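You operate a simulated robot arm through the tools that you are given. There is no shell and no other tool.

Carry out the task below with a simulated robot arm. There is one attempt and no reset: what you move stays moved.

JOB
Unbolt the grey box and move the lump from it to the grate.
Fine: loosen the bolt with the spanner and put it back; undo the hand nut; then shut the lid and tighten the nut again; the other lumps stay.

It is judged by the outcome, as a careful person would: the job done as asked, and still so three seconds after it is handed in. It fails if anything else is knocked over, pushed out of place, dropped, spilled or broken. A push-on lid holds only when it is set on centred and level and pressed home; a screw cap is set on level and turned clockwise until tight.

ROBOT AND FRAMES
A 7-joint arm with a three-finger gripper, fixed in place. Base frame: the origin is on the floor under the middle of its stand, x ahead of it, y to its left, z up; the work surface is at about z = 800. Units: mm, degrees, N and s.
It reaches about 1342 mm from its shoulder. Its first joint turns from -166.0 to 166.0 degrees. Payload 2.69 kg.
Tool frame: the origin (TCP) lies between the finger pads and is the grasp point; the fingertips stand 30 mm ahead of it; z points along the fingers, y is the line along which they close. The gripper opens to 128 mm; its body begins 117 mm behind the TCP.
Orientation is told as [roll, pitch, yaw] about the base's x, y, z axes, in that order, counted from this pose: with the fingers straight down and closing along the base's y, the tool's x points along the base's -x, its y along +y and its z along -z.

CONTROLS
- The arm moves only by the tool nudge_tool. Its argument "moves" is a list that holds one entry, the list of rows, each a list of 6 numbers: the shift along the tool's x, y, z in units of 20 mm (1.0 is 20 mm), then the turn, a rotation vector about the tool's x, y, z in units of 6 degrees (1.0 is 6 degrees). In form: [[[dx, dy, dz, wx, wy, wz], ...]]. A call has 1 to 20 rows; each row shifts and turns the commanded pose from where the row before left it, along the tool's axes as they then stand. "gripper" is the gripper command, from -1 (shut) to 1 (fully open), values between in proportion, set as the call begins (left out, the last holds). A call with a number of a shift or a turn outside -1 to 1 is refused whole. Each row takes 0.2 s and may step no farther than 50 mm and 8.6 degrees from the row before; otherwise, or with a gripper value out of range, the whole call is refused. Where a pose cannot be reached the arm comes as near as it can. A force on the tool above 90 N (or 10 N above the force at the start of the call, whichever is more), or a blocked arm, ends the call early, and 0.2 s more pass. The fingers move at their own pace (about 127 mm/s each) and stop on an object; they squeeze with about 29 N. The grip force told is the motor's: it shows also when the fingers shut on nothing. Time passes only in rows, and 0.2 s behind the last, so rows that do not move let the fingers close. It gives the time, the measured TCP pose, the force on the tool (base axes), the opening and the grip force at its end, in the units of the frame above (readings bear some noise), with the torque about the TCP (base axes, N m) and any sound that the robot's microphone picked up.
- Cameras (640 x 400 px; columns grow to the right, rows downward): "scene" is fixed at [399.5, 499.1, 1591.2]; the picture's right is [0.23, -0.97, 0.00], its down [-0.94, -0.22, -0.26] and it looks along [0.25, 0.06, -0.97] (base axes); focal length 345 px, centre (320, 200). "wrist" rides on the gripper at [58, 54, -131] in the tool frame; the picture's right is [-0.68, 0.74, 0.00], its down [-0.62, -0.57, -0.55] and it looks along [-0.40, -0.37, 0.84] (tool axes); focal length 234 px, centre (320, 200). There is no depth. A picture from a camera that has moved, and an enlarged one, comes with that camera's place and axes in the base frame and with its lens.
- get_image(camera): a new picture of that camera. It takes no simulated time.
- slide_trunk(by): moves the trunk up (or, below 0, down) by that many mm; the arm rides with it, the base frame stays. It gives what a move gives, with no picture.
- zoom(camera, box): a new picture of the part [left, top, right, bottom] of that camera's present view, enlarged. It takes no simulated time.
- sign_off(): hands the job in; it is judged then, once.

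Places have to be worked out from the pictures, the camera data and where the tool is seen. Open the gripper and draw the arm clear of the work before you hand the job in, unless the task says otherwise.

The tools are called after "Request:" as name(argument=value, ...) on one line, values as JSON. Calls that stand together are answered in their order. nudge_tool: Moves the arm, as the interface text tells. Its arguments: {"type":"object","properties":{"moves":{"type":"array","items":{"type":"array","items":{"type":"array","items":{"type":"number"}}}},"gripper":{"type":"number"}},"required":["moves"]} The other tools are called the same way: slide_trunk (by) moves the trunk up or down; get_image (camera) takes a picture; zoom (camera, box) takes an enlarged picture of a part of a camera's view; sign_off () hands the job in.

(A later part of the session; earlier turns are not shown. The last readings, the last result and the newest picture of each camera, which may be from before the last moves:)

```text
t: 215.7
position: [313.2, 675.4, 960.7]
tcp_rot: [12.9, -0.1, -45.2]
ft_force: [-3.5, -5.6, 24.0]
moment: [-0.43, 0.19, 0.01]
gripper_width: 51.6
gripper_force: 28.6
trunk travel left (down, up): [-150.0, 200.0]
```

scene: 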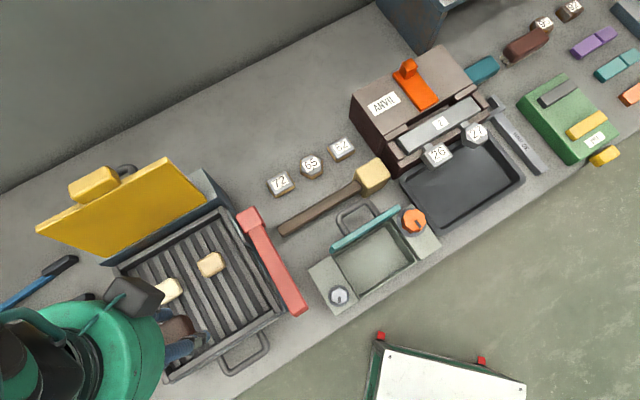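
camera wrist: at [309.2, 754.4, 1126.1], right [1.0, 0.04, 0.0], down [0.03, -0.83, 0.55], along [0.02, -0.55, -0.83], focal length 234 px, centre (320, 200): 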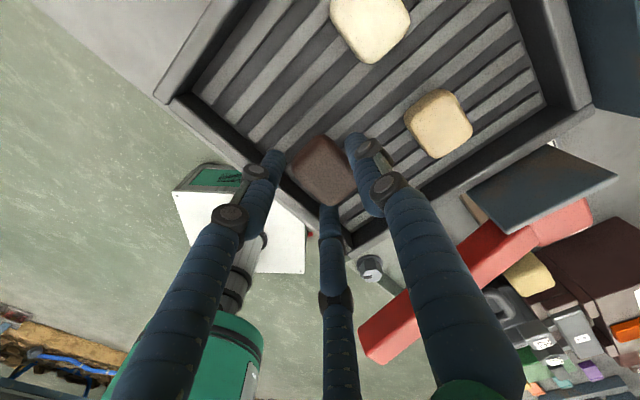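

Contact at z≈961. Backing off 1.2 mm and releasing the lump gently.

Request:
nudge_tool(moves=[[[0, 0.013, -0.06, 0, 0, 0], [0, 0, 0, 0, 0, 0]]])

Request:
nudge_tool(moves=[[[0, 0, 0, 0, 0, 0], [0, 0, 0, 0, 0, 0], [0, 0, 0, 0, 0, 0]]], gripper=-0.05)

Request:
zoom(camera="wrist", box=[200, 60, 460, 260])

```text
t: 216.3
position: [313.3, 673.4, 961.2]
tcp_rot: [12.8, 0.0, -45.1]
ft_force: [-1.3, 1.6, 20.2]
moment: [-0.05, 0.11, -0.02]
gripper_width: 51.4
gripper_force: 28.6
trunk travel left (down, up): [-150.0, 200.0]
```

```text
t: 217.1
position: [313.8, 675.0, 959.0]
tcp_rot: [12.6, -0.1, -45.2]
ft_force: [-0.4, 2.0, 5.8]
moment: [0.05, 0.11, -0.06]
gripper_width: 61.5
gripper_force: 0.0
trunk travel left (down, up): [-150.0, 200.0]
```

```text
2.00 times, centred on (330, 160) of wrist
camera zoom: at [288.4, 731.9, 1099.3], right [0.99, 0.03, 0.16], down [-0.04, -0.91, 0.41], along [0.16, -0.41, -0.9], focal length 468 px, centre (300, 280)
```

zoom: 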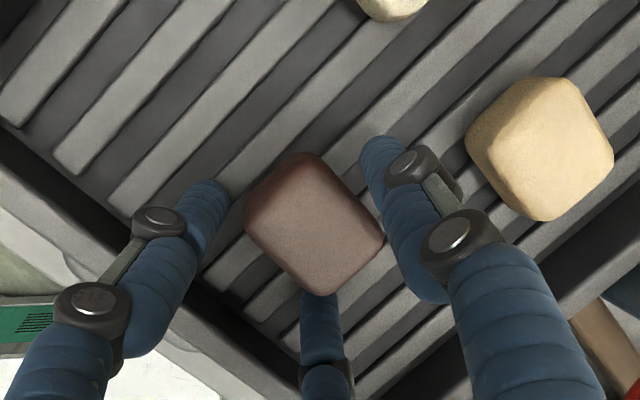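

Lump is resting on the grate bars. Opening slightly more and rising straight up.

Request:
nudge_tool(moves=[[[0, 0.022, -0.098, 0, 0, 0], [0, 0, 0, 0, 0, 0], [0, 0.055, -0.244, 0, 0, 0], [0, 0.11, -0.488, 0, 0, 0], [0, 0.219, -0.976, 0, 0, 0], [0, 0.219, -0.976, 0, 0, 0], [0, 0.219, -0.976, 0, 0, 0], [0, 0.219, -0.976, 0, 0, 0], [0, 0.219, -0.976, 0, 0, 0], [0, 0.219, -0.976, 0, 0, 0], [0, 0.219, -0.976, 0, 0, 0], [0, 0.219, -0.976, 0, 0, 0], [0, 0, 0, 0, 0, 0]]], gripper=0.05)

Request:
get_image(camera="wrist")

Request:
zoom(camera="wrist", box=[220, 0, 480, 200])

```text
t: 219.9
position: [313.2, 675.5, 1137.7]
tcp_rot: [12.7, -0.1, -45.1]
ft_force: [0.2, -0.6, -0.1]
moment: [0.04, -0.05, -0.01]
gripper_width: 66.9
gripper_force: 0.0
trunk travel left (down, up): [-150.0, 200.0]
```

```text
taken
camera wrist: at [288.0, 733.4, 1276.9], right [0.99, 0.03, 0.16], down [-0.04, -0.91, 0.41], along [0.16, -0.41, -0.9], focal length 234 px, centre (320, 200)
```

wrist: 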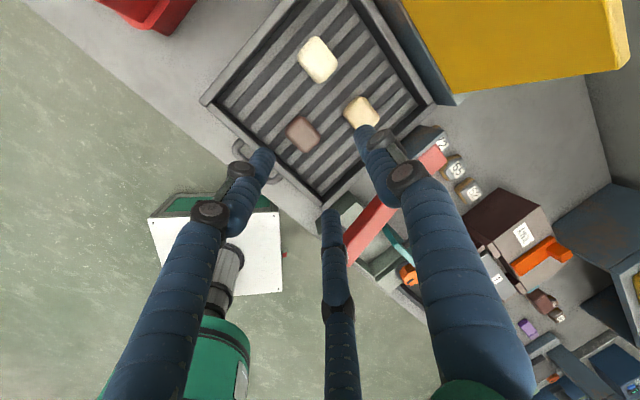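

```text
2.00 times, centred on (350, 100) of wrist
camera zoom: at [288.0, 733.4, 1276.9], right [0.99, 0.03, 0.16], down [-0.04, -0.91, 0.41], along [0.16, -0.41, -0.9], focal length 468 px, centre (260, 400)
```

zoom: 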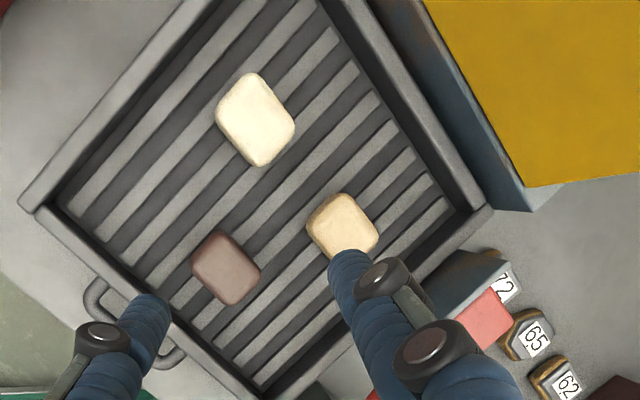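

The lump now sits on the grate with the other two untouched. Next is the lid: levelling the hand and moving back above the box, turning to yaw 135°.

Request:
nudge_tool(moves=[[[0, 0, -0.4, 0.7, 0, 0], [0, 0, -0.4, 0.7, 0, 0], [0, 0, 0, 0.717, 0, 0], [-0.5, 0, 0, 0, 0, 0], [-0.978, 0.069, 0, 0, 0, 0], [-0.978, 0.069, 0, 0, 0, 0], [-0.978, 0.069, 0, 0, 0, 0], [-0.978, 0.069, 0, 0, 0, 0], [-0.978, 0.069, 0, 0, 0, 0], [-0.978, 0.069, 0, 0, 0, 0], [-0.978, 0.069, 0, 0, 0, 0], [-0.978, 0.069, 0, 0, 0, 0], [-0.978, 0.069, 0, 0, 0, 0], [-0.978, 0.069, 0, 0, 0, 0], [-0.978, 0.069, 0, 0, 0, 0], [-0.978, 0.069, 0, 0, 0, 0], [-0.978, 0.069, 0, 0, 0, 0], [-0.978, 0.069, 0, 0, 0, 0], [-0.978, 0.069, 0, 0, 0, 0], [-0.978, 0.069, 0, 0, 0, 0]]])

Request:
nudge_tool(moves=[[[0, 0, 0, 0, 0, -1], [0, 0, 0, 0, 0, -1], [0, 0, 0, 0, 0, -1], [0, 0, 0, 0, 0, -1], [0, 0, 0, 0, 0, -1], [0, 0, 0, 0, 0, -1], [0, 0, 0, 0, 0, -1], [0, 0, 0, 0, 0, -1], [0, 0, 0, 0, 0, -1], [0, 0, 0, 0, 0, -1], [0, 0, 0, 0, 0, -1], [0, 0, 0, 0, 0, -1], [0, 0, 0, 0, 0, -1], [0, 0, 0, 0, 0, -1], [0, 0, 0, 0, 0, -1]]])

Request:
nudge_tool(moves=[[[0, 0, 0, 0, 0, -1], [0, 0, 0, 0, 0, -1], [0, 0, 0, 0, 0, -1], [0, 0, 0, 0, 0, -1], [0, 0, 0, 0, 0, -1], [0, 0, 0, 0, 0, -1], [0, 0, 0, 0, 0, -1], [0, 0, 0, 0, 0, -1], [0, 0, 0, 0, 0, -1], [0, 0, 0, 0, 0, -1], [0, 0, 0, 0, 0, -1], [0, 0, 0, 0, 0, -1], [0, 0, 0, 0, 0, -1], [0, 0, 0, 0, 0, -1], [0, 0, 0, 0, 0, -1], [0, 0, 0, 0, 0, 0]]], gripper=1)

Request:
get_image(camera="scene")

Request:
get_image(camera="wrist")

```text
t: 224.1
position: [555.8, 461.1, 1153.3]
tcp_rot: [0.0, -0.2, -45.1]
ft_force: [-0.4, -0.3, 0.1]
moment: [0.02, -0.02, 0.03]
gripper_width: 66.9
gripper_force: 0.1
trunk travel left (down, up): [-150.0, 200.0]
```

```text
t: 227.3
position: [555.9, 460.1, 1152.9]
tcp_rot: [-0.2, 0.0, 45.0]
ft_force: [0.3, 0.2, 0.5]
moment: [-0.02, 0.04, 0.0]
gripper_width: 67.3
gripper_force: 0.0
trunk travel left (down, up): [-150.0, 200.0]
```

```text
t: 230.7
position: [557.0, 459.5, 1153.9]
tcp_rot: [0.0, 0.2, 134.9]
ft_force: [0.0, -0.8, 0.2]
moment: [0.0, 0.04, 0.0]
gripper_width: 127.7
gripper_force: 0.2
trunk travel left (down, up): [-150.0, 200.0]
```

```text
taken
```

scene: 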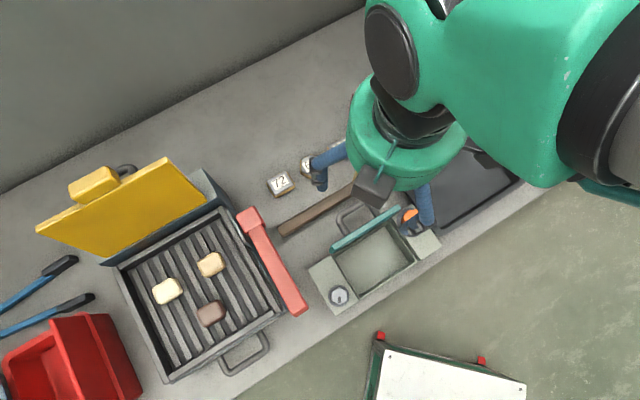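

```text
taken
camera wrist: at [558.8, 380.1, 1285.0], right [-1.0, -0.04, 0.0], down [-0.04, 0.84, 0.55], along [-0.02, 0.55, -0.84], focal length 234 px, centre (320, 200)
```

wrist: 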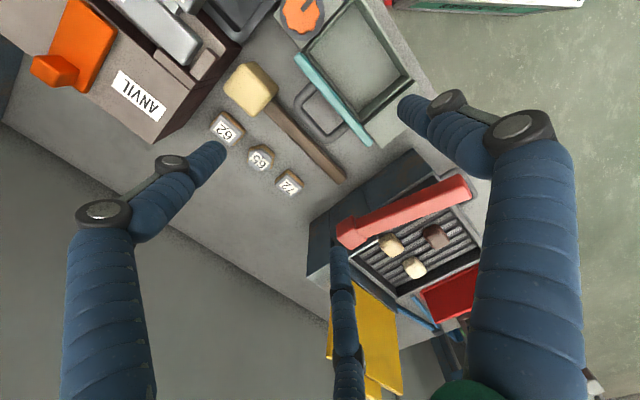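

The three lumps sit on the grate, and the lid is still standing. Now retracing the path to the lid handle: tilting the hand back while descending behind the lid.

Request:
nudge_tool(moves=[[[0, -0.3, 0.7, -0.975, 0, 0], [0, -0.15, 0.7, -0.975, 0, 0], [0, -0.2, 0.7, -0.975, 0, 0], [0, -0.3, 0.7, -0.975, 0, 0], [0, -0.35, 0.65, -0.975, 0, 0], [0, -0.4, 0.6, -0.975, 0, 0], [0, 0, 0, 0, 0, 0]]])

Request:
get_image(camera="wrist")

Request:
zoom(camera="scene", box=[310, 150, 490, 320])

```text
t: 232.3
position: [564.1, 468.3, 1066.1]
tcp_rot: [35.1, 0.1, 134.9]
ft_force: [0.5, 0.1, -0.2]
moment: [-0.07, 0.07, 0.0]
gripper_width: 127.7
gripper_force: 0.0
trunk travel left (down, up): [-150.0, 200.0]
```

```text
taken
camera wrist: at [628.2, 449.8, 1204.9], right [-0.9, 0.06, 0.42], down [0.12, 0.99, 0.12], along [-0.41, 0.16, -0.9], focal length 234 px, centre (320, 200)
```

wrist: 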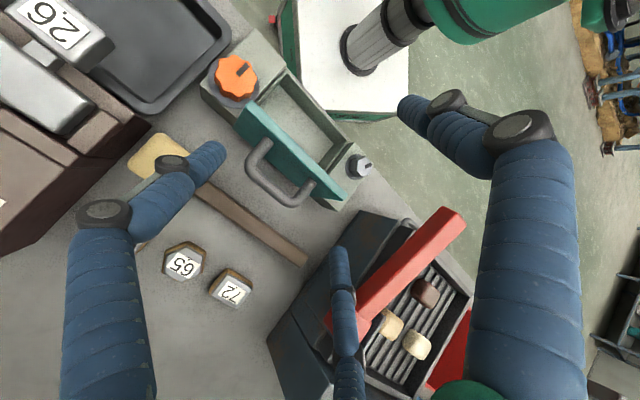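

```text
2.35 times, centred on (400, 235) of scene
camera zoom: at [399.5, 499.1, 1591.2], right [0.23, -0.97, 0.0], down [-0.94, -0.22, -0.26], along [0.25, 0.06, -0.97], focal length 813 px, centre (132, 118)
```

zoom: 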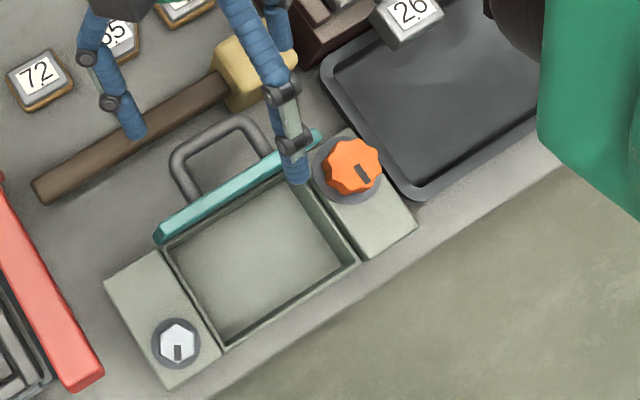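

Continuing the tilt and descent toward the handle.

Request:
nudge_tool(moves=[[[0, -0.47, 0.58, -0.8, 0, 0], [0, -0.52, 0.54, -0.8, 0, 0], [0, -0.56, 0.49, -0.8, 0, 0], [0, -0.6, 0.44, -0.8, 0, 0], [0, -0.64, 0.39, -0.8, 0, 0], [0, 0, 0, 0, 0, 0]]])

Request:
get_image(camera="wrist")

Request:
zoom(camera="scene", box=[310, 150, 490, 320])

```text
t: 233.7
position: [568.6, 473.3, 991.6]
tcp_rot: [59.2, 0.0, 134.9]
ft_force: [-0.4, 0.1, -0.5]
moment: [-0.01, 0.07, 0.01]
gripper_width: 128.0
gripper_force: 0.1
trunk travel left (down, up): [-150.0, 200.0]
```

```text
taken
camera wrist: at [670.4, 490.4, 1104.5], right [-0.75, 0.21, 0.63], down [0.1, 0.97, -0.21], along [-0.66, -0.09, -0.75], focal length 234 px, centre (320, 200)
```

wrist: 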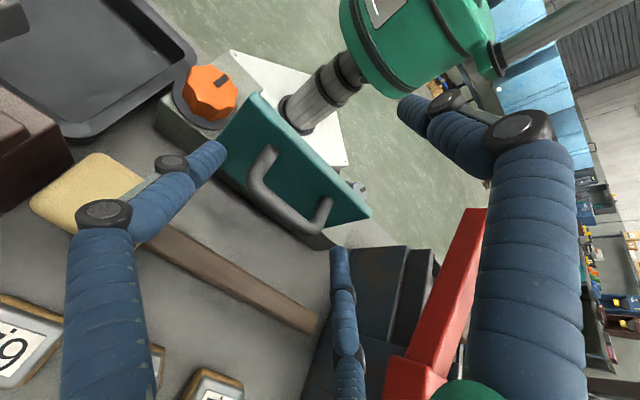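

```text
2.35 times, centred on (400, 235) of scene
camera zoom: at [399.5, 499.1, 1591.2], right [0.23, -0.97, 0.0], down [-0.94, -0.22, -0.26], along [0.25, 0.06, -0.97], focal length 813 px, centre (132, 118)
```

zoom: 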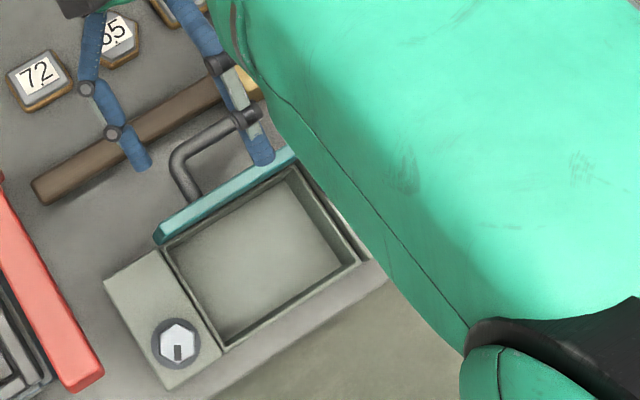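

Close to the handle now. Descending ~45 mm more at this tilt to bring the bar between the open fingers.

Request:
nudge_tool(moves=[[[0, -0.51, 0.26, 0, 0, 0], [0, -0.51, 0.26, 0, 0, 0], [0, -0.51, 0.26, 0, 0, 0], [0, -0.4, 0.2, 0, 0, 0], [0, 0, 0, 0, 0, 0]]])

Request:
get_image(camera="wrist")

Request:
zoom(camera="scene", box=[310, 150, 490, 320])

```text
t: 234.9
position: [572.0, 473.4, 948.0]
tcp_rot: [59.1, 0.1, 134.9]
ft_force: [0.4, 0.1, 0.4]
moment: [-0.05, 0.06, -0.02]
gripper_width: 127.8
gripper_force: 0.0
trunk travel left (down, up): [-150.0, 200.0]
```

```text
taken
camera wrist: at [673.4, 492.2, 1062.6], right [-0.75, 0.21, 0.63], down [0.1, 0.97, -0.21], along [-0.66, -0.09, -0.75], focal length 234 px, centre (320, 200)
```

wrist: 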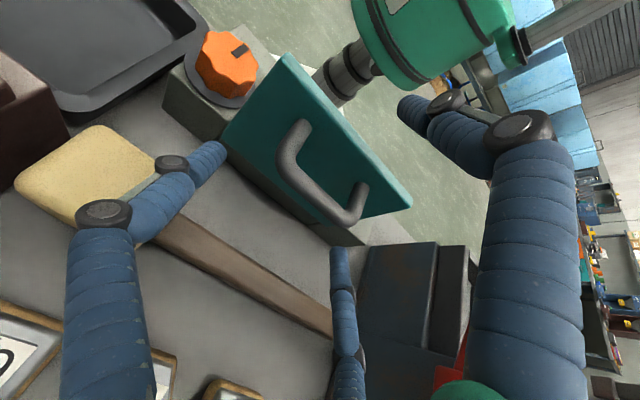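

```text
2.35 times, centred on (400, 235) of scene
camera zoom: at [399.5, 499.1, 1591.2], right [0.23, -0.97, 0.0], down [-0.94, -0.22, -0.26], along [0.25, 0.06, -0.97], focal length 813 px, centre (132, 118)
```

zoom: 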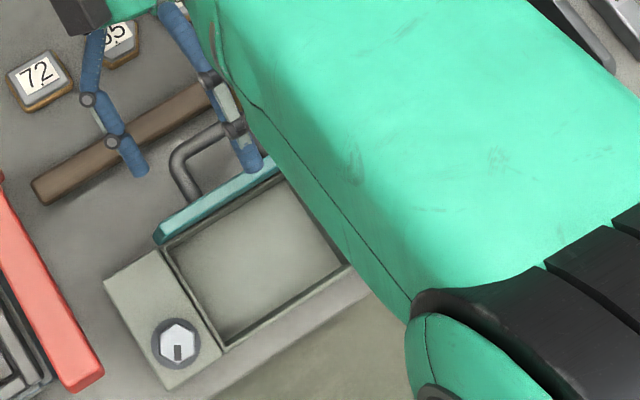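

The bar lies between the open fingers, ~10 mm toward the lower pair. Centring on it and closing.

Request:
nudge_tool(moves=[[[-0.2, -0.4, 0.05, 0, 0, 0], [0, 0, 0, 0, 0, 0]]])

Request:
nudge_tool(moves=[[[0, 0, 0, 0, 0, 0], [0, 0, 0, 0, 0, 0], [0, 0, 0, 0, 0, 0], [0, 0, 0, 0, 0, 0], [0, 0, 0, 0, 0, 0]]], gripper=-0.3)

Request:
get_image(camera="wrist")

```text
t: 235.5
position: [572.4, 478.9, 942.3]
tcp_rot: [59.2, 0.2, 135.0]
ft_force: [-1.1, 0.8, -0.7]
moment: [-0.04, -0.01, 0.0]
gripper_width: 128.2
gripper_force: 0.1
trunk travel left (down, up): [-150.0, 200.0]
```

```text
t: 236.7
position: [570.6, 480.2, 942.0]
tcp_rot: [59.2, 0.1, 134.9]
ft_force: [-0.2, -0.5, 0.0]
moment: [0.02, -0.02, 0.03]
gripper_width: 44.9
gripper_force: 0.0
trunk travel left (down, up): [-150.0, 200.0]
```

```text
taken
camera wrist: at [672.4, 497.3, 1054.9], right [-0.75, 0.21, 0.63], down [0.1, 0.97, -0.21], along [-0.66, -0.09, -0.75], focal length 234 px, centre (320, 200)
```

wrist: 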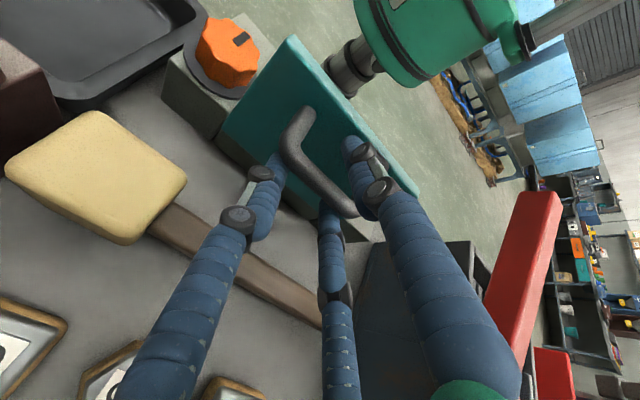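

Fingers are around the bar. Closing fully.

Request:
nudge_tool(moves=[[[0, 0, 0, 0, 0, 0], [0, 0, 0, 0, 0, 0], [0, 0, 0, 0, 0, 0]]], gripper=-1)

Request:
zoom(camera="wrist", box=[190, 20, 430, 260])

```text
t: 237.5
position: [572.2, 478.5, 940.9]
tcp_rot: [59.2, 0.2, 134.9]
ft_force: [1.9, -1.8, -0.8]
moment: [0.37, 0.37, 0.31]
gripper_width: 21.8
gripper_force: 44.7
trunk travel left (down, up): [-150.0, 200.0]
```

```text
1.67 times, centred on (310, 140) of wrist
camera zoom: at [672.5, 497.2, 1054.8], right [-0.75, 0.21, 0.63], down [0.1, 0.97, -0.21], along [-0.66, -0.09, -0.75], focal length 390 px, centre (337, 300)
```

zoom: 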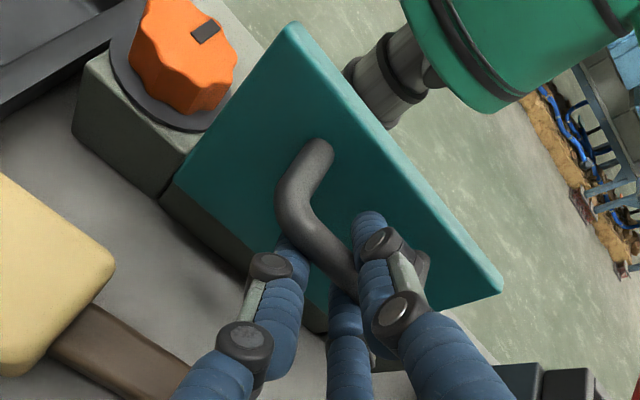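

Handle is gripped again with negligible load. Now moving it gently forward a few mm to find the closing direction from the forces.

Request:
nudge_tool(moves=[[[0, 0.12, 0.1, 0, 0, 0], [0, 0.12, 0.1, 0, 0, 0], [0, 0, 0, 0, 0, 0]]])

```text
t: 238.3
position: [567.2, 474.5, 944.0]
tcp_rot: [59.2, 0.1, 134.9]
ft_force: [0.8, -1.9, -1.9]
moment: [0.37, 0.3, 0.41]
gripper_width: 22.1
gripper_force: 45.0
trunk travel left (down, up): [-150.0, 200.0]
```

No resistance. Continuing along the arc.

Request:
nudge_tool(moves=[[[0, 0.2, 0.13, 0, 0, 0], [0, 0.2, 0.13, 0, 0, 0], [0, 0, 0, 0, 0, 0]]])

Request:
zoom(camera="wrist", box=[190, 20, 430, 260])

Request:
zoom(camera="scene", box=[310, 150, 490, 320])

```text
t: 239.1
position: [561.4, 469.9, 946.5]
tcp_rot: [59.3, 0.1, 135.0]
ft_force: [4.9, -8.9, -6.6]
moment: [0.33, 0.18, 0.52]
gripper_width: 21.7
gripper_force: 44.8
trunk travel left (down, up): [-150.0, 200.0]
```

```text
1.67 times, centred on (310, 140) of wrist
camera zoom: at [661.9, 486.7, 1060.4], right [-0.75, 0.21, 0.63], down [0.1, 0.97, -0.21], along [-0.66, -0.09, -0.75], focal length 390 px, centre (337, 300)
```

zoom: 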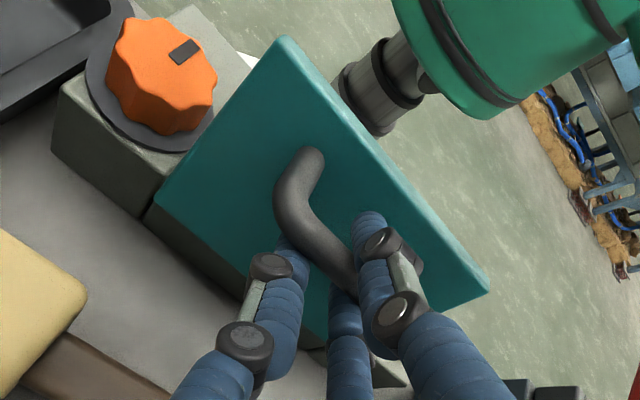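

```text
2.35 times, centred on (400, 235) of scene
camera zoom: at [399.5, 499.1, 1591.2], right [0.23, -0.97, 0.0], down [-0.94, -0.22, -0.26], along [0.25, 0.06, -0.97], focal length 813 px, centre (132, 118)
```

zoom: 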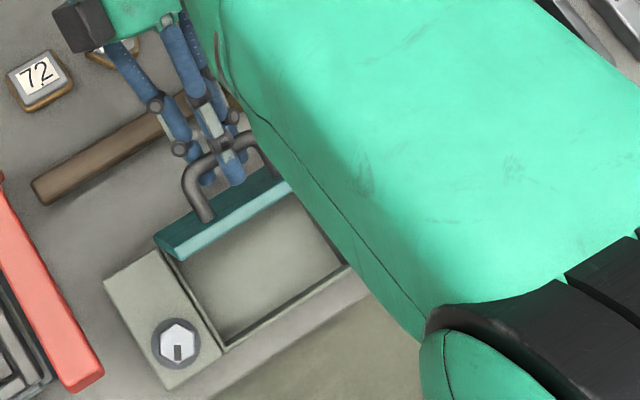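

Lid is coming forward (~78°). Continuing in small steps while monitoring forces.

Request:
nudge_tool(moves=[[[0, 0.2, 0.22, 0, 0, 0], [0, 0.2, 0.22, 0, 0, 0], [0, 0, 0, 0, 0, 0]]])

Request:
nudge_tool(moves=[[[0, 0.18, 0.24, 0, 0, 0], [0, 0.18, 0.24, 0, 0, 0], [0, 0, 0, 0, 0, 0]]])

Request:
zoom(camera="wrist", box=[190, 20, 430, 260])

Request:
zoom(camera="scene", box=[310, 150, 490, 320])

```text
t: 239.9
position: [552.1, 459.7, 949.5]
tcp_rot: [59.2, 0.1, 134.9]
ft_force: [6.4, -7.6, -7.9]
moment: [0.23, 0.07, 0.41]
gripper_width: 21.7
gripper_force: 45.2
trunk travel left (down, up): [-150.0, 200.0]
```

```text
t: 240.7
position: [542.8, 451.0, 951.5]
tcp_rot: [59.2, 0.1, 134.9]
ft_force: [4.2, -5.2, -5.8]
moment: [0.17, 0.03, 0.2]
gripper_width: 21.8
gripper_force: 44.9
trunk travel left (down, up): [-150.0, 200.0]
```

```text
1.67 times, centred on (310, 140) of wrist
camera zoom: at [644.7, 469.6, 1065.1], right [-0.75, 0.21, 0.63], down [0.1, 0.97, -0.21], along [-0.66, -0.09, -0.75], focal length 390 px, centre (337, 300)
```

zoom: 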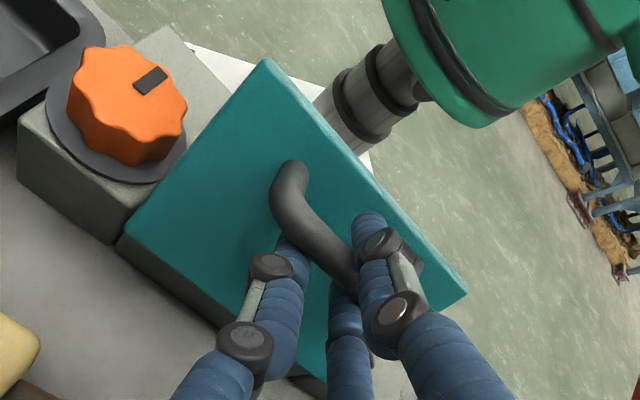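

```text
2.35 times, centred on (400, 235) of scene
camera zoom: at [399.5, 499.1, 1591.2], right [0.23, -0.97, 0.0], down [-0.94, -0.22, -0.26], along [0.25, 0.06, -0.97], focal length 813 px, centre (132, 118)
```

zoom: 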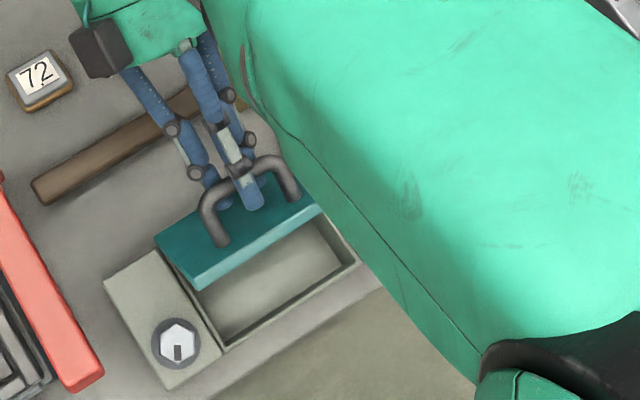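

Lid ≈62°, forces low. Now rotating the hand together with the lid about the hinge to close it, 16° at a time.

Request:
nudge_tool(moves=[[[0, 0.1875, 0.25, 0.667, 0, 0], [0, 0.1875, 0.25, 0.667, 0, 0], [0, 0.1875, 0.25, 0.667, 0, 0], [0, 0.1875, 0.25, 0.667, 0, 0], [0, 0, 0, 0, 0, 0]]])

Request:
zoom(camera="scene", box=[310, 150, 490, 320])

```text
t: 241.9
position: [525.7, 432.9, 952.2]
tcp_rot: [43.1, 0.1, 134.9]
ft_force: [4.2, -8.3, 2.0]
moment: [-0.1, 0.15, 0.4]
gripper_width: 21.8
gripper_force: 44.7
trunk travel left (down, up): [-150.0, 200.0]
```

```text
2.35 times, centred on (400, 235) of scene
camera zoom: at [399.5, 499.1, 1591.2], right [0.23, -0.97, 0.0], down [-0.94, -0.22, -0.26], along [0.25, 0.06, -0.97], focal length 813 px, centre (132, 118)
```

zoom: 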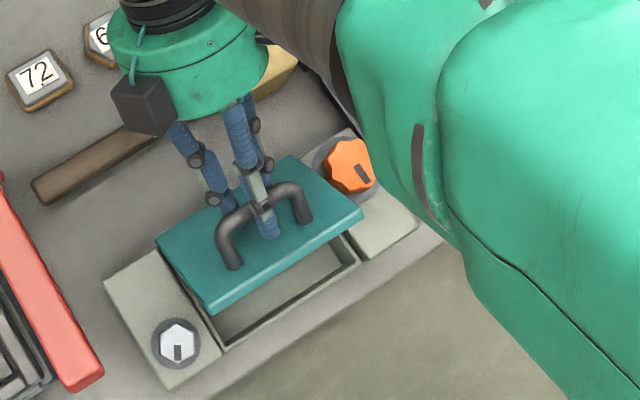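

Smooth. Continuing 16° more.

Request:
nudge_tool(moves=[[[0, 0.1875, 0.25, 0.667, 0, 0], [0, 0.1875, 0.25, 0.667, 0, 0], [0, 0.1875, 0.25, 0.667, 0, 0], [0, 0.1875, 0.25, 0.667, 0, 0], [0, 0, 0, 0, 0, 0]]])

Request:
zoom(camera="scene", box=[310, 150, 490, 320])

```text
t: 243.1
position: [508.3, 416.1, 944.8]
tcp_rot: [27.1, 0.1, 134.9]
ft_force: [2.9, -20.8, 24.8]
moment: [-0.26, 0.22, 0.36]
gripper_width: 22.0
gripper_force: 45.0
trunk travel left (down, up): [-150.0, 200.0]
```

```text
2.35 times, centred on (400, 235) of scene
camera zoom: at [399.5, 499.1, 1591.2], right [0.23, -0.97, 0.0], down [-0.94, -0.22, -0.26], along [0.25, 0.06, -0.97], focal length 813 px, centre (132, 118)
```

zoom: 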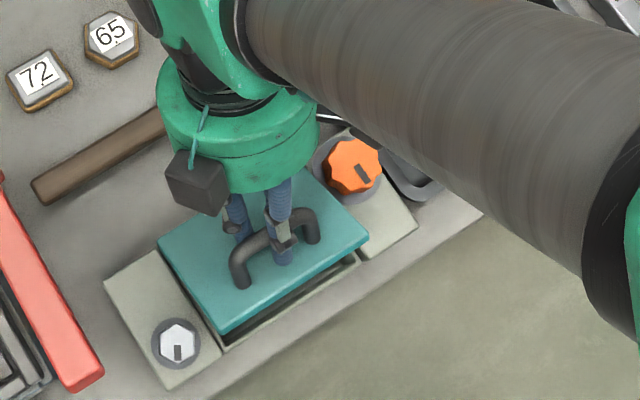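

Slight outward load; correcting the radius ~1.7 mm and continuing 16° more.

Request:
nudge_tool(moves=[[[0.03, 0.07, -0.05, 0, 0, 0], [0, 0.2, 0.245, 0.667, 0, 0], [0, 0.2, 0.245, 0.667, 0, 0], [0, 0.2, 0.245, 0.667, 0, 0], [0, 0.2, 0.245, 0.667, 0, 0], [0, 0, 0, 0, 0, 0]]])

Request:
zoom(camera="scene", box=[310, 150, 490, 320])

```text
t: 244.5
position: [492.1, 400.4, 935.1]
tcp_rot: [11.0, 0.1, 134.9]
ft_force: [-7.7, -10.5, 10.7]
moment: [0.07, 0.57, 0.19]
gripper_width: 21.7
gripper_force: 45.0
trunk travel left (down, up): [-150.0, 200.0]
```

```text
2.35 times, centred on (400, 235) of scene
camera zoom: at [399.5, 499.1, 1591.2], right [0.23, -0.97, 0.0], down [-0.94, -0.22, -0.26], along [0.25, 0.06, -0.97], focal length 813 px, centre (132, 118)
```

zoom: 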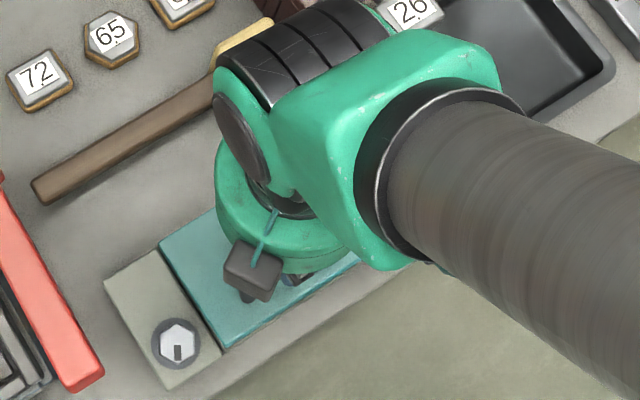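

Nearly closed. Rotating the last ~12°.

Request:
nudge_tool(moves=[[[0, 0.2, 0.25, 0.667, 0, 0], [0, 0.2, 0.25, 0.667, 0, 0], [0, 0.2, 0.25, 0.5, 0, 0], [0, 0, 0, 0, 0, 0]]])

Request:
get_image(camera="wrist")

Request:
zoom(camera="scene", box=[310, 180, 470, 320])

```text
t: 245.5
position: [481.7, 389.4, 922.8]
tcp_rot: [0.1, 0.2, 134.9]
ft_force: [-15.1, -12.4, 14.9]
moment: [-0.26, 0.0, 0.21]
gripper_width: 21.8
gripper_force: 45.0
trunk travel left (down, up): [-150.0, 200.0]
```

```text
taken
camera wrist: at [484.5, 310.3, 1052.8], right [-1.0, -0.04, 0.0], down [-0.03, 0.84, 0.55], along [-0.02, 0.55, -0.84], focal length 234 px, centre (320, 200)
```

wrist: 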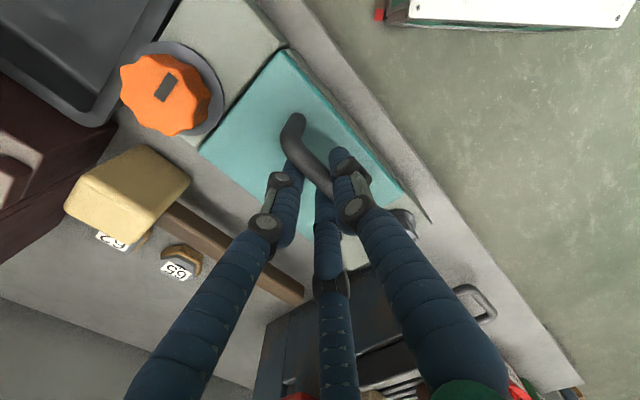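

```text
2.86 times, centred on (390, 250) of scene
camera zoom: at [399.5, 499.1, 1591.2], right [0.23, -0.97, 0.0], down [-0.94, -0.22, -0.26], along [0.25, 0.06, -0.97], focal length 987 px, centre (120, 57)
```

zoom: 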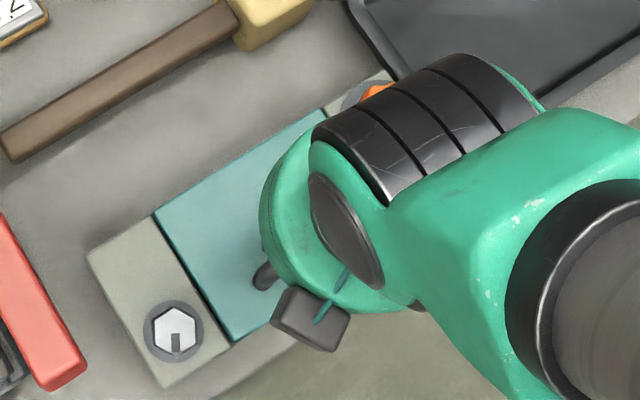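

Lid almost shut. Pressing down the last ~10 mm along the arc.

Request:
nudge_tool(moves=[[[0, 0.13, 0.2, 0, 0, 0], [0, 0.1, 0.2, 0, 0, 0], [0, 0, 0, 0, 0, 0]]])

Request:
nudge_tool(moves=[[[0, 0.06, 0.15, 0, 0, 0], [0, 0, 0, 0, 0, 0]]])

Request:
zoom(camera="wrist", box=[190, 20, 430, 260])

```text
t: 246.3
position: [477.5, 385.7, 913.8]
tcp_rot: [0.1, 0.2, 134.9]
ft_force: [-25.3, -19.4, 16.5]
moment: [-0.21, 0.42, 0.06]
gripper_width: 21.8
gripper_force: 45.3
trunk travel left (down, up): [-150.0, 200.0]
```

```text
t: 246.9
position: [477.4, 385.3, 911.1]
tcp_rot: [0.1, 0.2, 134.9]
ft_force: [-32.7, -16.6, 24.9]
moment: [-0.15, 0.45, -0.01]
gripper_width: 22.0
gripper_force: 44.6
trunk travel left (down, up): [-150.0, 200.0]
```

```text
1.67 times, centred on (310, 140) of wrist
camera zoom: at [480.1, 305.8, 1042.8], right [-1.0, -0.04, 0.0], down [-0.03, 0.84, 0.55], along [-0.02, 0.55, -0.84], focal length 390 px, centre (337, 300)
```

zoom: 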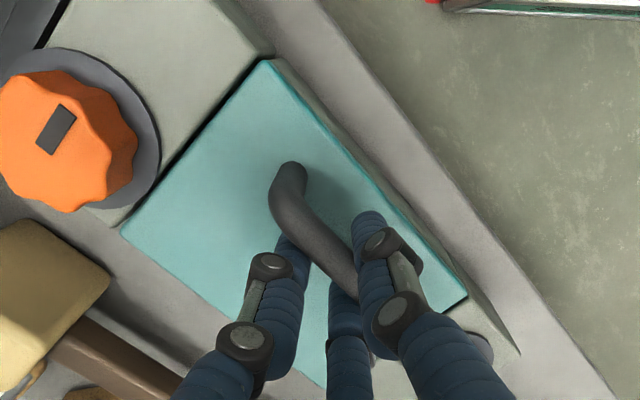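

Relieving the side load and pressing slightly more to confirm it is seated.

Request:
nudge_tool(moves=[[[0, 0.1, 0.05, 0, 0, 0], [0, 0, 0, 0, 0, 0]]])

Request:
nudge_tool(moves=[[[0, 0.04, 0.08, 0, 0, 0], [0, 0, 0, 0, 0, 0]]])

```text
t: 247.5
position: [478.4, 385.5, 911.6]
tcp_rot: [-0.1, 0.3, 134.9]
ft_force: [-27.4, -4.3, 30.6]
moment: [-0.1, 0.34, 0.02]
gripper_width: 21.5
gripper_force: 44.7
trunk travel left (down, up): [-150.0, 200.0]
```

```text
t: 248.1
position: [476.7, 384.3, 910.3]
tcp_rot: [-0.2, 0.3, 135.0]
ft_force: [-21.1, -5.7, 51.0]
moment: [-0.3, 0.32, 0.02]
gripper_width: 21.7
gripper_force: 45.2
trunk travel left (down, up): [-150.0, 200.0]
```

Firm resistance – the lid is seated. Relaxing, releasing the handle and rising.

Request:
nudge_tool(moves=[[[0, 0, -0.1, 0, 0, 0], [0, 0, 0, 0, 0, 0]]])

Request:
nudge_tool(moves=[[[0, 0, 0, 0, 0, 0], [0, 0, 0, 0, 0, 0], [0, 0, 0, 0, 0, 0]]], gripper=0.3)

Request:
nudge_tool(moves=[[[0, 0, -0.5, 0, 0, 0], [0, 0, -1, 0, 0, 0], [0, 0, -1, 0, 0, 0], [0, 0, -1, 0, 0, 0], [0, 0, -1, 0, 0, 0], [0, 0, 0, 0, 0, 0]]])

Request:
get_image(camera="wrist")

Request:
zoom(camera="wrist", box=[170, 20, 430, 240])

```text
t: 248.7
position: [477.1, 384.9, 911.2]
tcp_rot: [-0.1, 0.2, 134.9]
ft_force: [-4.6, -3.0, 35.0]
moment: [-0.28, -0.07, 0.08]
gripper_width: 21.6
gripper_force: 44.9
trunk travel left (down, up): [-150.0, 200.0]
```

```text
t: 249.5
position: [477.0, 384.7, 909.6]
tcp_rot: [0.3, 0.0, 134.9]
ft_force: [0.3, -0.6, 0.6]
moment: [0.04, -0.04, 0.01]
gripper_width: 83.1
gripper_force: 0.0
trunk travel left (down, up): [-150.0, 200.0]
```

```text
t: 250.9
position: [476.8, 386.3, 999.4]
tcp_rot: [0.1, 0.1, 134.9]
ft_force: [-0.2, -0.7, -0.3]
moment: [-0.02, 0.0, -0.01]
gripper_width: 83.3
gripper_force: 0.1
trunk travel left (down, up): [-150.0, 200.0]
```

```text
taken
camera wrist: at [480.3, 306.3, 1130.9], right [-1.0, -0.04, 0.0], down [-0.03, 0.84, 0.55], along [-0.02, 0.55, -0.84], focal length 234 px, centre (320, 200)
```

wrist: 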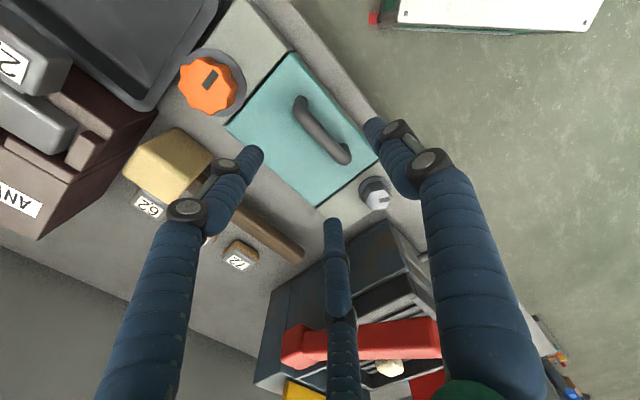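

```text
1.82 times, centred on (300, 130) of wrist
camera zoom: at [480.3, 306.3, 1130.9], right [-1.0, -0.04, 0.0], down [-0.03, 0.84, 0.55], along [-0.02, 0.55, -0.84], focal length 426 px, centre (356, 327)
```

zoom: 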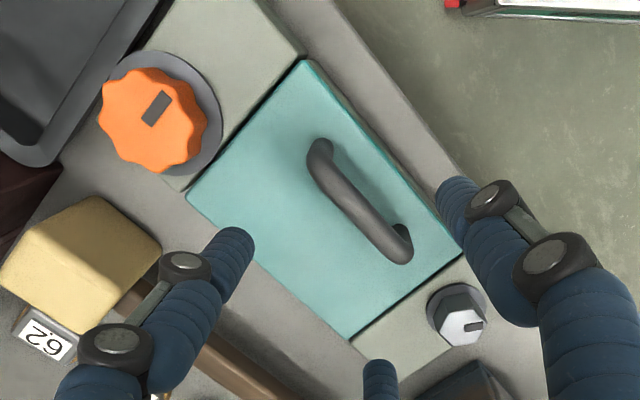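

The lid is shut flush. Now to the hand nut: moving over it and descending with open fingers.

Request:
nudge_tool(moves=[[[0.902, -0.4, 0, 0, 0, 0], [0.902, -0.4, 0, 0, 0, 0], [0.902, -0.4, 0, 0, 0, 0], [0.902, -0.4, 0, 0, 0, 0], [0.902, -0.4, 0, 0, 0, 0], [0.902, -0.4, 0, 0, 0, 0], [0, 0, 0, 0, 0, 0]]], gripper=0.2)

Request:
zoom(camera="wrist", box=[240, 80, 400, 200])

```text
t: 252.5
position: [588.7, 342.6, 1000.7]
tcp_rot: [0.0, 0.2, 135.0]
ft_force: [-0.4, 0.3, 0.6]
moment: [0.01, 0.04, -0.01]
gripper_width: 76.8
gripper_force: 0.1
trunk travel left (down, up): [-150.0, 200.0]
```

```text
3.33 times, centred on (320, 140) of wrist
camera zoom: at [591.6, 262.5, 1131.8], right [-1.0, -0.04, 0.0], down [-0.03, 0.84, 0.55], along [-0.02, 0.55, -0.84], focal length 781 px, centre (320, 400)
```

zoom: 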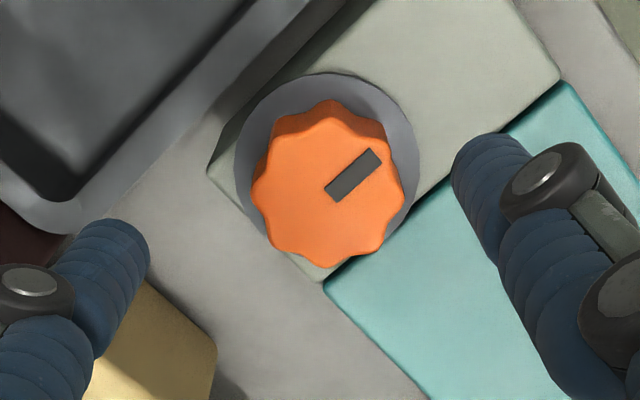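

Nut centre is ~2.5 mm off; correcting, descending and gripping.

Request:
nudge_tool(moves=[[[-0.12, 0.057, 0, 0, 0, 0], [0, 0, 1, 0, 0, 0], [0, 0, 1, 0, 0, 0], [0, 0, 1, 0, 0, 0], [0, 0, 1, 0, 0, 0], [0, 0, 0.7, 0, 0, 0], [0, 0, 0.4, 0, 0, 0], [0, 0, 0, 0, 0, 0]]])

Request:
nudge_tool(moves=[[[0, 0, 0, 0, 0, 0], [0, 0, 0, 0, 0, 0], [0, 0, 0, 0, 0, 0], [0, 0, 0, 0, 0, 0]]], gripper=-1)

Request:
zoom(camera="wrist", box=[220, 80, 420, 260])

```text
t: 254.3
position: [584.5, 343.7, 897.7]
tcp_rot: [0.1, 0.1, 134.9]
ft_force: [0.4, 0.1, -0.4]
moment: [0.03, -0.02, -0.02]
gripper_width: 76.8
gripper_force: 0.1
trunk travel left (down, up): [-150.0, 200.0]
```

```text
t: 255.3
position: [585.9, 343.1, 898.2]
tcp_rot: [0.0, 0.0, 134.9]
ft_force: [18.3, -26.6, -0.9]
moment: [-0.92, -0.92, -0.01]
gripper_width: 44.4
gripper_force: 44.8
trunk travel left (down, up): [-150.0, 200.0]
```

```text
2.22 times, centred on (320, 170) of wrist
camera zoom: at [588.4, 262.8, 1028.3], right [-1.0, -0.04, 0.0], down [-0.03, 0.84, 0.55], along [-0.02, 0.55, -0.84], focal length 520 px, centre (320, 267)
```

zoom: 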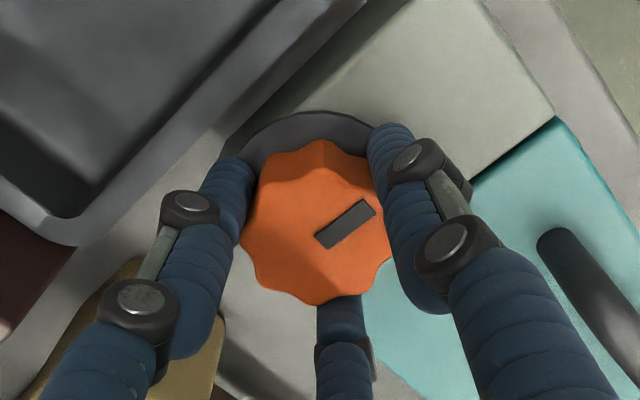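

Gripped; centring by ~2 mm, then turning clockwise.

Request:
nudge_tool(moves=[[[0.095, 0.018, 0, 0, 0, 0], [0, 0, 0, 0, 0, 0]]])

Request:
nudge_tool(moves=[[[0, 0, 0, 0, 0, 0.9], [0, 0, 0, 0, 0, 0.9], [0, 0, 0, 0, 0, 0.9], [0, 0, 0, 0, 0, 0.9], [0, 0, 0, 0, 0, 0.9], [0, 0, 0, 0, 0, 0.9], [0, 0, 0, 0, 0, 0.9], [0, 0, 0, 0, 0, 0.9], [0, 0, 0, 0, 0, 0.9], [0, 0, 0, 0, 0, 0.9], [0, 0, 0, 0, 0, 0]]])

Request:
zoom(camera="wrist", box=[220, 80, 420, 260])

```text
t: 255.9
position: [584.9, 342.8, 896.6]
tcp_rot: [0.2, 0.2, 134.9]
ft_force: [3.0, -7.7, -2.4]
moment: [0.19, -0.13, 0.04]
gripper_width: 44.8
gripper_force: 45.3
trunk travel left (down, up): [-150.0, 200.0]
```

```text
t: 258.3
position: [585.2, 342.6, 897.4]
tcp_rot: [-0.1, 0.3, 80.8]
ft_force: [-24.5, 30.2, -6.0]
moment: [0.91, 0.53, 0.02]
gripper_width: 44.7
gripper_force: 44.9
trunk travel left (down, up): [-150.0, 200.0]
```

```text
2.22 times, centred on (320, 170) of wrist
camera zoom: at [522.6, 293.8, 1028.3], right [-0.62, 0.79, 0.0], down [0.66, 0.52, 0.55], along [0.43, 0.34, -0.84], focal length 520 px, centre (320, 267)
```

zoom: 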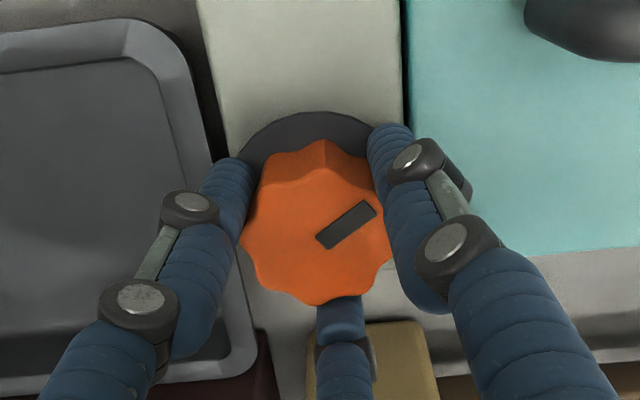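

Turned 54° with the hand. Re-centring and continuing clockwise until it stops.

Request:
nudge_tool(moves=[[[-0.06, 0.065, 0, 0, 0, 0], [0, 0, 0, 0, 0, 0.9], [0, 0, 0, 0, 0, 0.9], [0, 0, 0, 0, 0, 0.9], [0, 0, 0, 0, 0, 0.9], [0, 0, 0, 0, 0, 0.9], [0, 0, 0, 0, 0, 0.9], [0, 0, 0, 0, 0, 0]]])

Request:
zoom(camera="wrist", box=[220, 80, 420, 260])

```text
t: 260.1
position: [584.4, 343.8, 896.9]
tcp_rot: [-0.1, 0.2, 48.4]
ft_force: [-2.0, 7.7, -14.7]
moment: [0.2, -0.04, 0.01]
gripper_width: 44.7
gripper_force: 45.5
trunk travel left (down, up): [-150.0, 200.0]
```

```text
2.22 times, centred on (320, 170) of wrist
camera zoom: at [506.2, 335.3, 1028.2], right [-0.1, 0.99, 0.0], down [0.83, 0.09, 0.55], along [0.55, 0.05, -0.84], focal length 520 px, centre (320, 267)
```

zoom: 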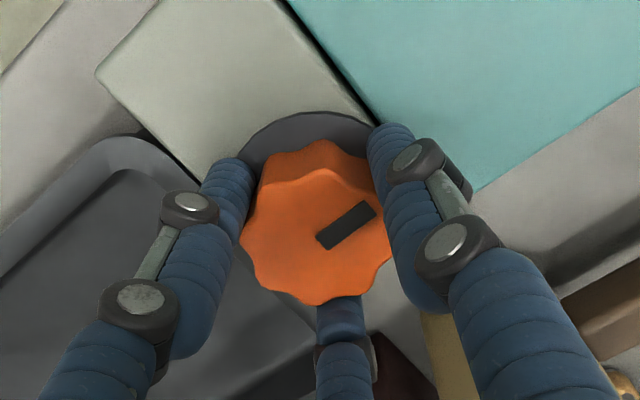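

86° back so far, no stop yet. Turning further until it tightens.

Request:
nudge_tool(moves=[[[0, 0, 0, 0, 0, 0.7], [0, 0, 0, 0, 0, 0.7], [0, 0, 0, 0, 0, 0.7], [0, 0, 0, 0, 0, 0.7], [0, 0, 0, 0, 0, 0]]])

Request:
zoom(camera="wrist", box=[220, 80, 420, 260])

```text
t: 261.3
position: [587.3, 343.4, 898.6]
tcp_rot: [-0.2, 0.0, 31.6]
ft_force: [19.7, -2.6, 0.0]
moment: [-0.24, -0.5, 0.01]
gripper_width: 44.4
gripper_force: 45.4
trunk travel left (down, up): [-150.0, 200.0]
```

```text
2.22 times, centred on (320, 170) of wrist
camera zoom: at [508.5, 357.9, 1029.1], right [0.19, 0.98, 0.0], down [0.82, -0.16, 0.55], along [0.54, -0.11, -0.83], focal length 520 px, centre (320, 267)
```

zoom: 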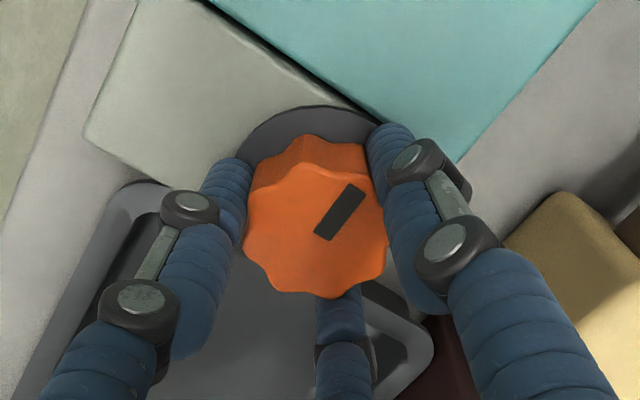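

The nut has stopped: its mark slipped in the fingers and points along the box again (its original tight position). Releasing and rising.

Request:
nudge_tool(moves=[[[0, 0, 0, 0, 0, 0], [0, 0, 0, 0, 0, 0], [0, 0, 0, 0, 0, 0]]], gripper=0.3)

Request:
nudge_tool(moves=[[[0, 0, -0.5, 0, 0, 0], [0, 0, -1, 0, 0, 0], [0, 0, -1, 0, 0, 0], [0, 0, -1, 0, 0, 0], [0, 0, -1, 0, 0, 0], [0, 0, -1, 0, 0, 0], [0, 0, -1, 0, 0, 0], [0, 0, -1, 0, 0, 0], [0, 0, 0, 0, 0, 0]]])

Request:
nudge_tool(moves=[[[0.9, -0.7, 0, 0, 0, 0], [0.9, -0.7, 0, 0, 0, 0], [0.9, -0.7, 0, 0, 0, 0], [0.9, -0.7, 0, 0, 0, 0], [0.9, -0.7, 0, 0, 0, 0], [0.9, -0.7, 0, 0, 0, 0], [0.9, -0.7, 0, 0, 0, 0], [0.9, -0.7, 0, 0, 0, 0], [0, 0, 0, 0, 0, 0]]])

Request:
get_image(camera="scene")

Request:
zoom(camera="scene", box=[290, 180, 470, 330])

Request:
zoom(camera="scene", box=[100, 180, 320, 390])

```text
t: 262.1
position: [584.2, 343.2, 897.5]
tcp_rot: [-0.2, 0.1, 31.6]
ft_force: [-0.3, -0.2, -0.2]
moment: [0.0, 0.03, -0.03]
gripper_width: 83.0
gripper_force: 0.1
trunk travel left (down, up): [-150.0, 200.0]
```

```text
t: 264.1
position: [582.3, 344.7, 1047.5]
tcp_rot: [-0.2, 0.1, 31.7]
ft_force: [-1.0, 0.5, 0.5]
moment: [0.0, -0.01, -0.01]
gripper_width: 83.1
gripper_force: 0.2
trunk travel left (down, up): [-150.0, 200.0]
```

```text
t: 266.1
position: [520.2, 172.4, 1048.3]
tcp_rot: [-0.2, 0.1, 31.7]
ft_force: [0.0, 0.2, -0.5]
moment: [0.02, 0.0, 0.01]
gripper_width: 83.3
gripper_force: 0.0
trunk travel left (down, up): [-150.0, 200.0]
```

```text
taken
```

scene: 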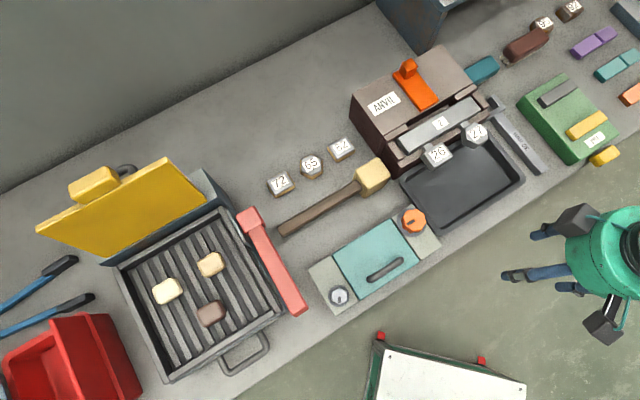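

```text
2.67 times, centred on (380, 255) of scene
camera zoom: at [399.5, 499.1, 1591.2], right [0.23, -0.97, 0.0], down [-0.94, -0.22, -0.26], along [0.25, 0.06, -0.97], focal length 921 px, centre (160, 53)
```

zoom: 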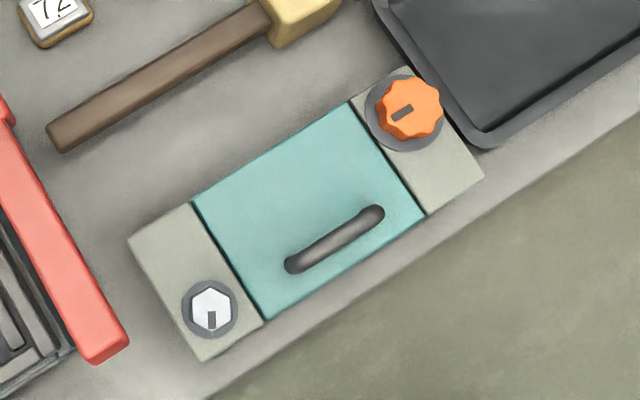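

```text
1.90 times, centred on (210, 285) of scene
camera zoom: at [399.5, 499.1, 1591.2], right [0.23, -0.97, 0.0], down [-0.94, -0.22, -0.26], along [0.25, 0.06, -0.97], focal length 658 px, centre (530, 38)
```

zoom: 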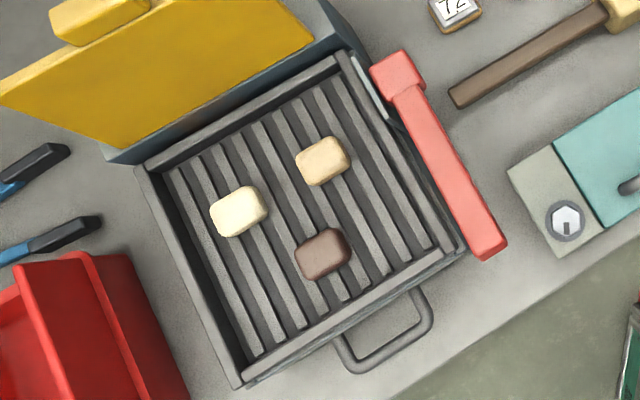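

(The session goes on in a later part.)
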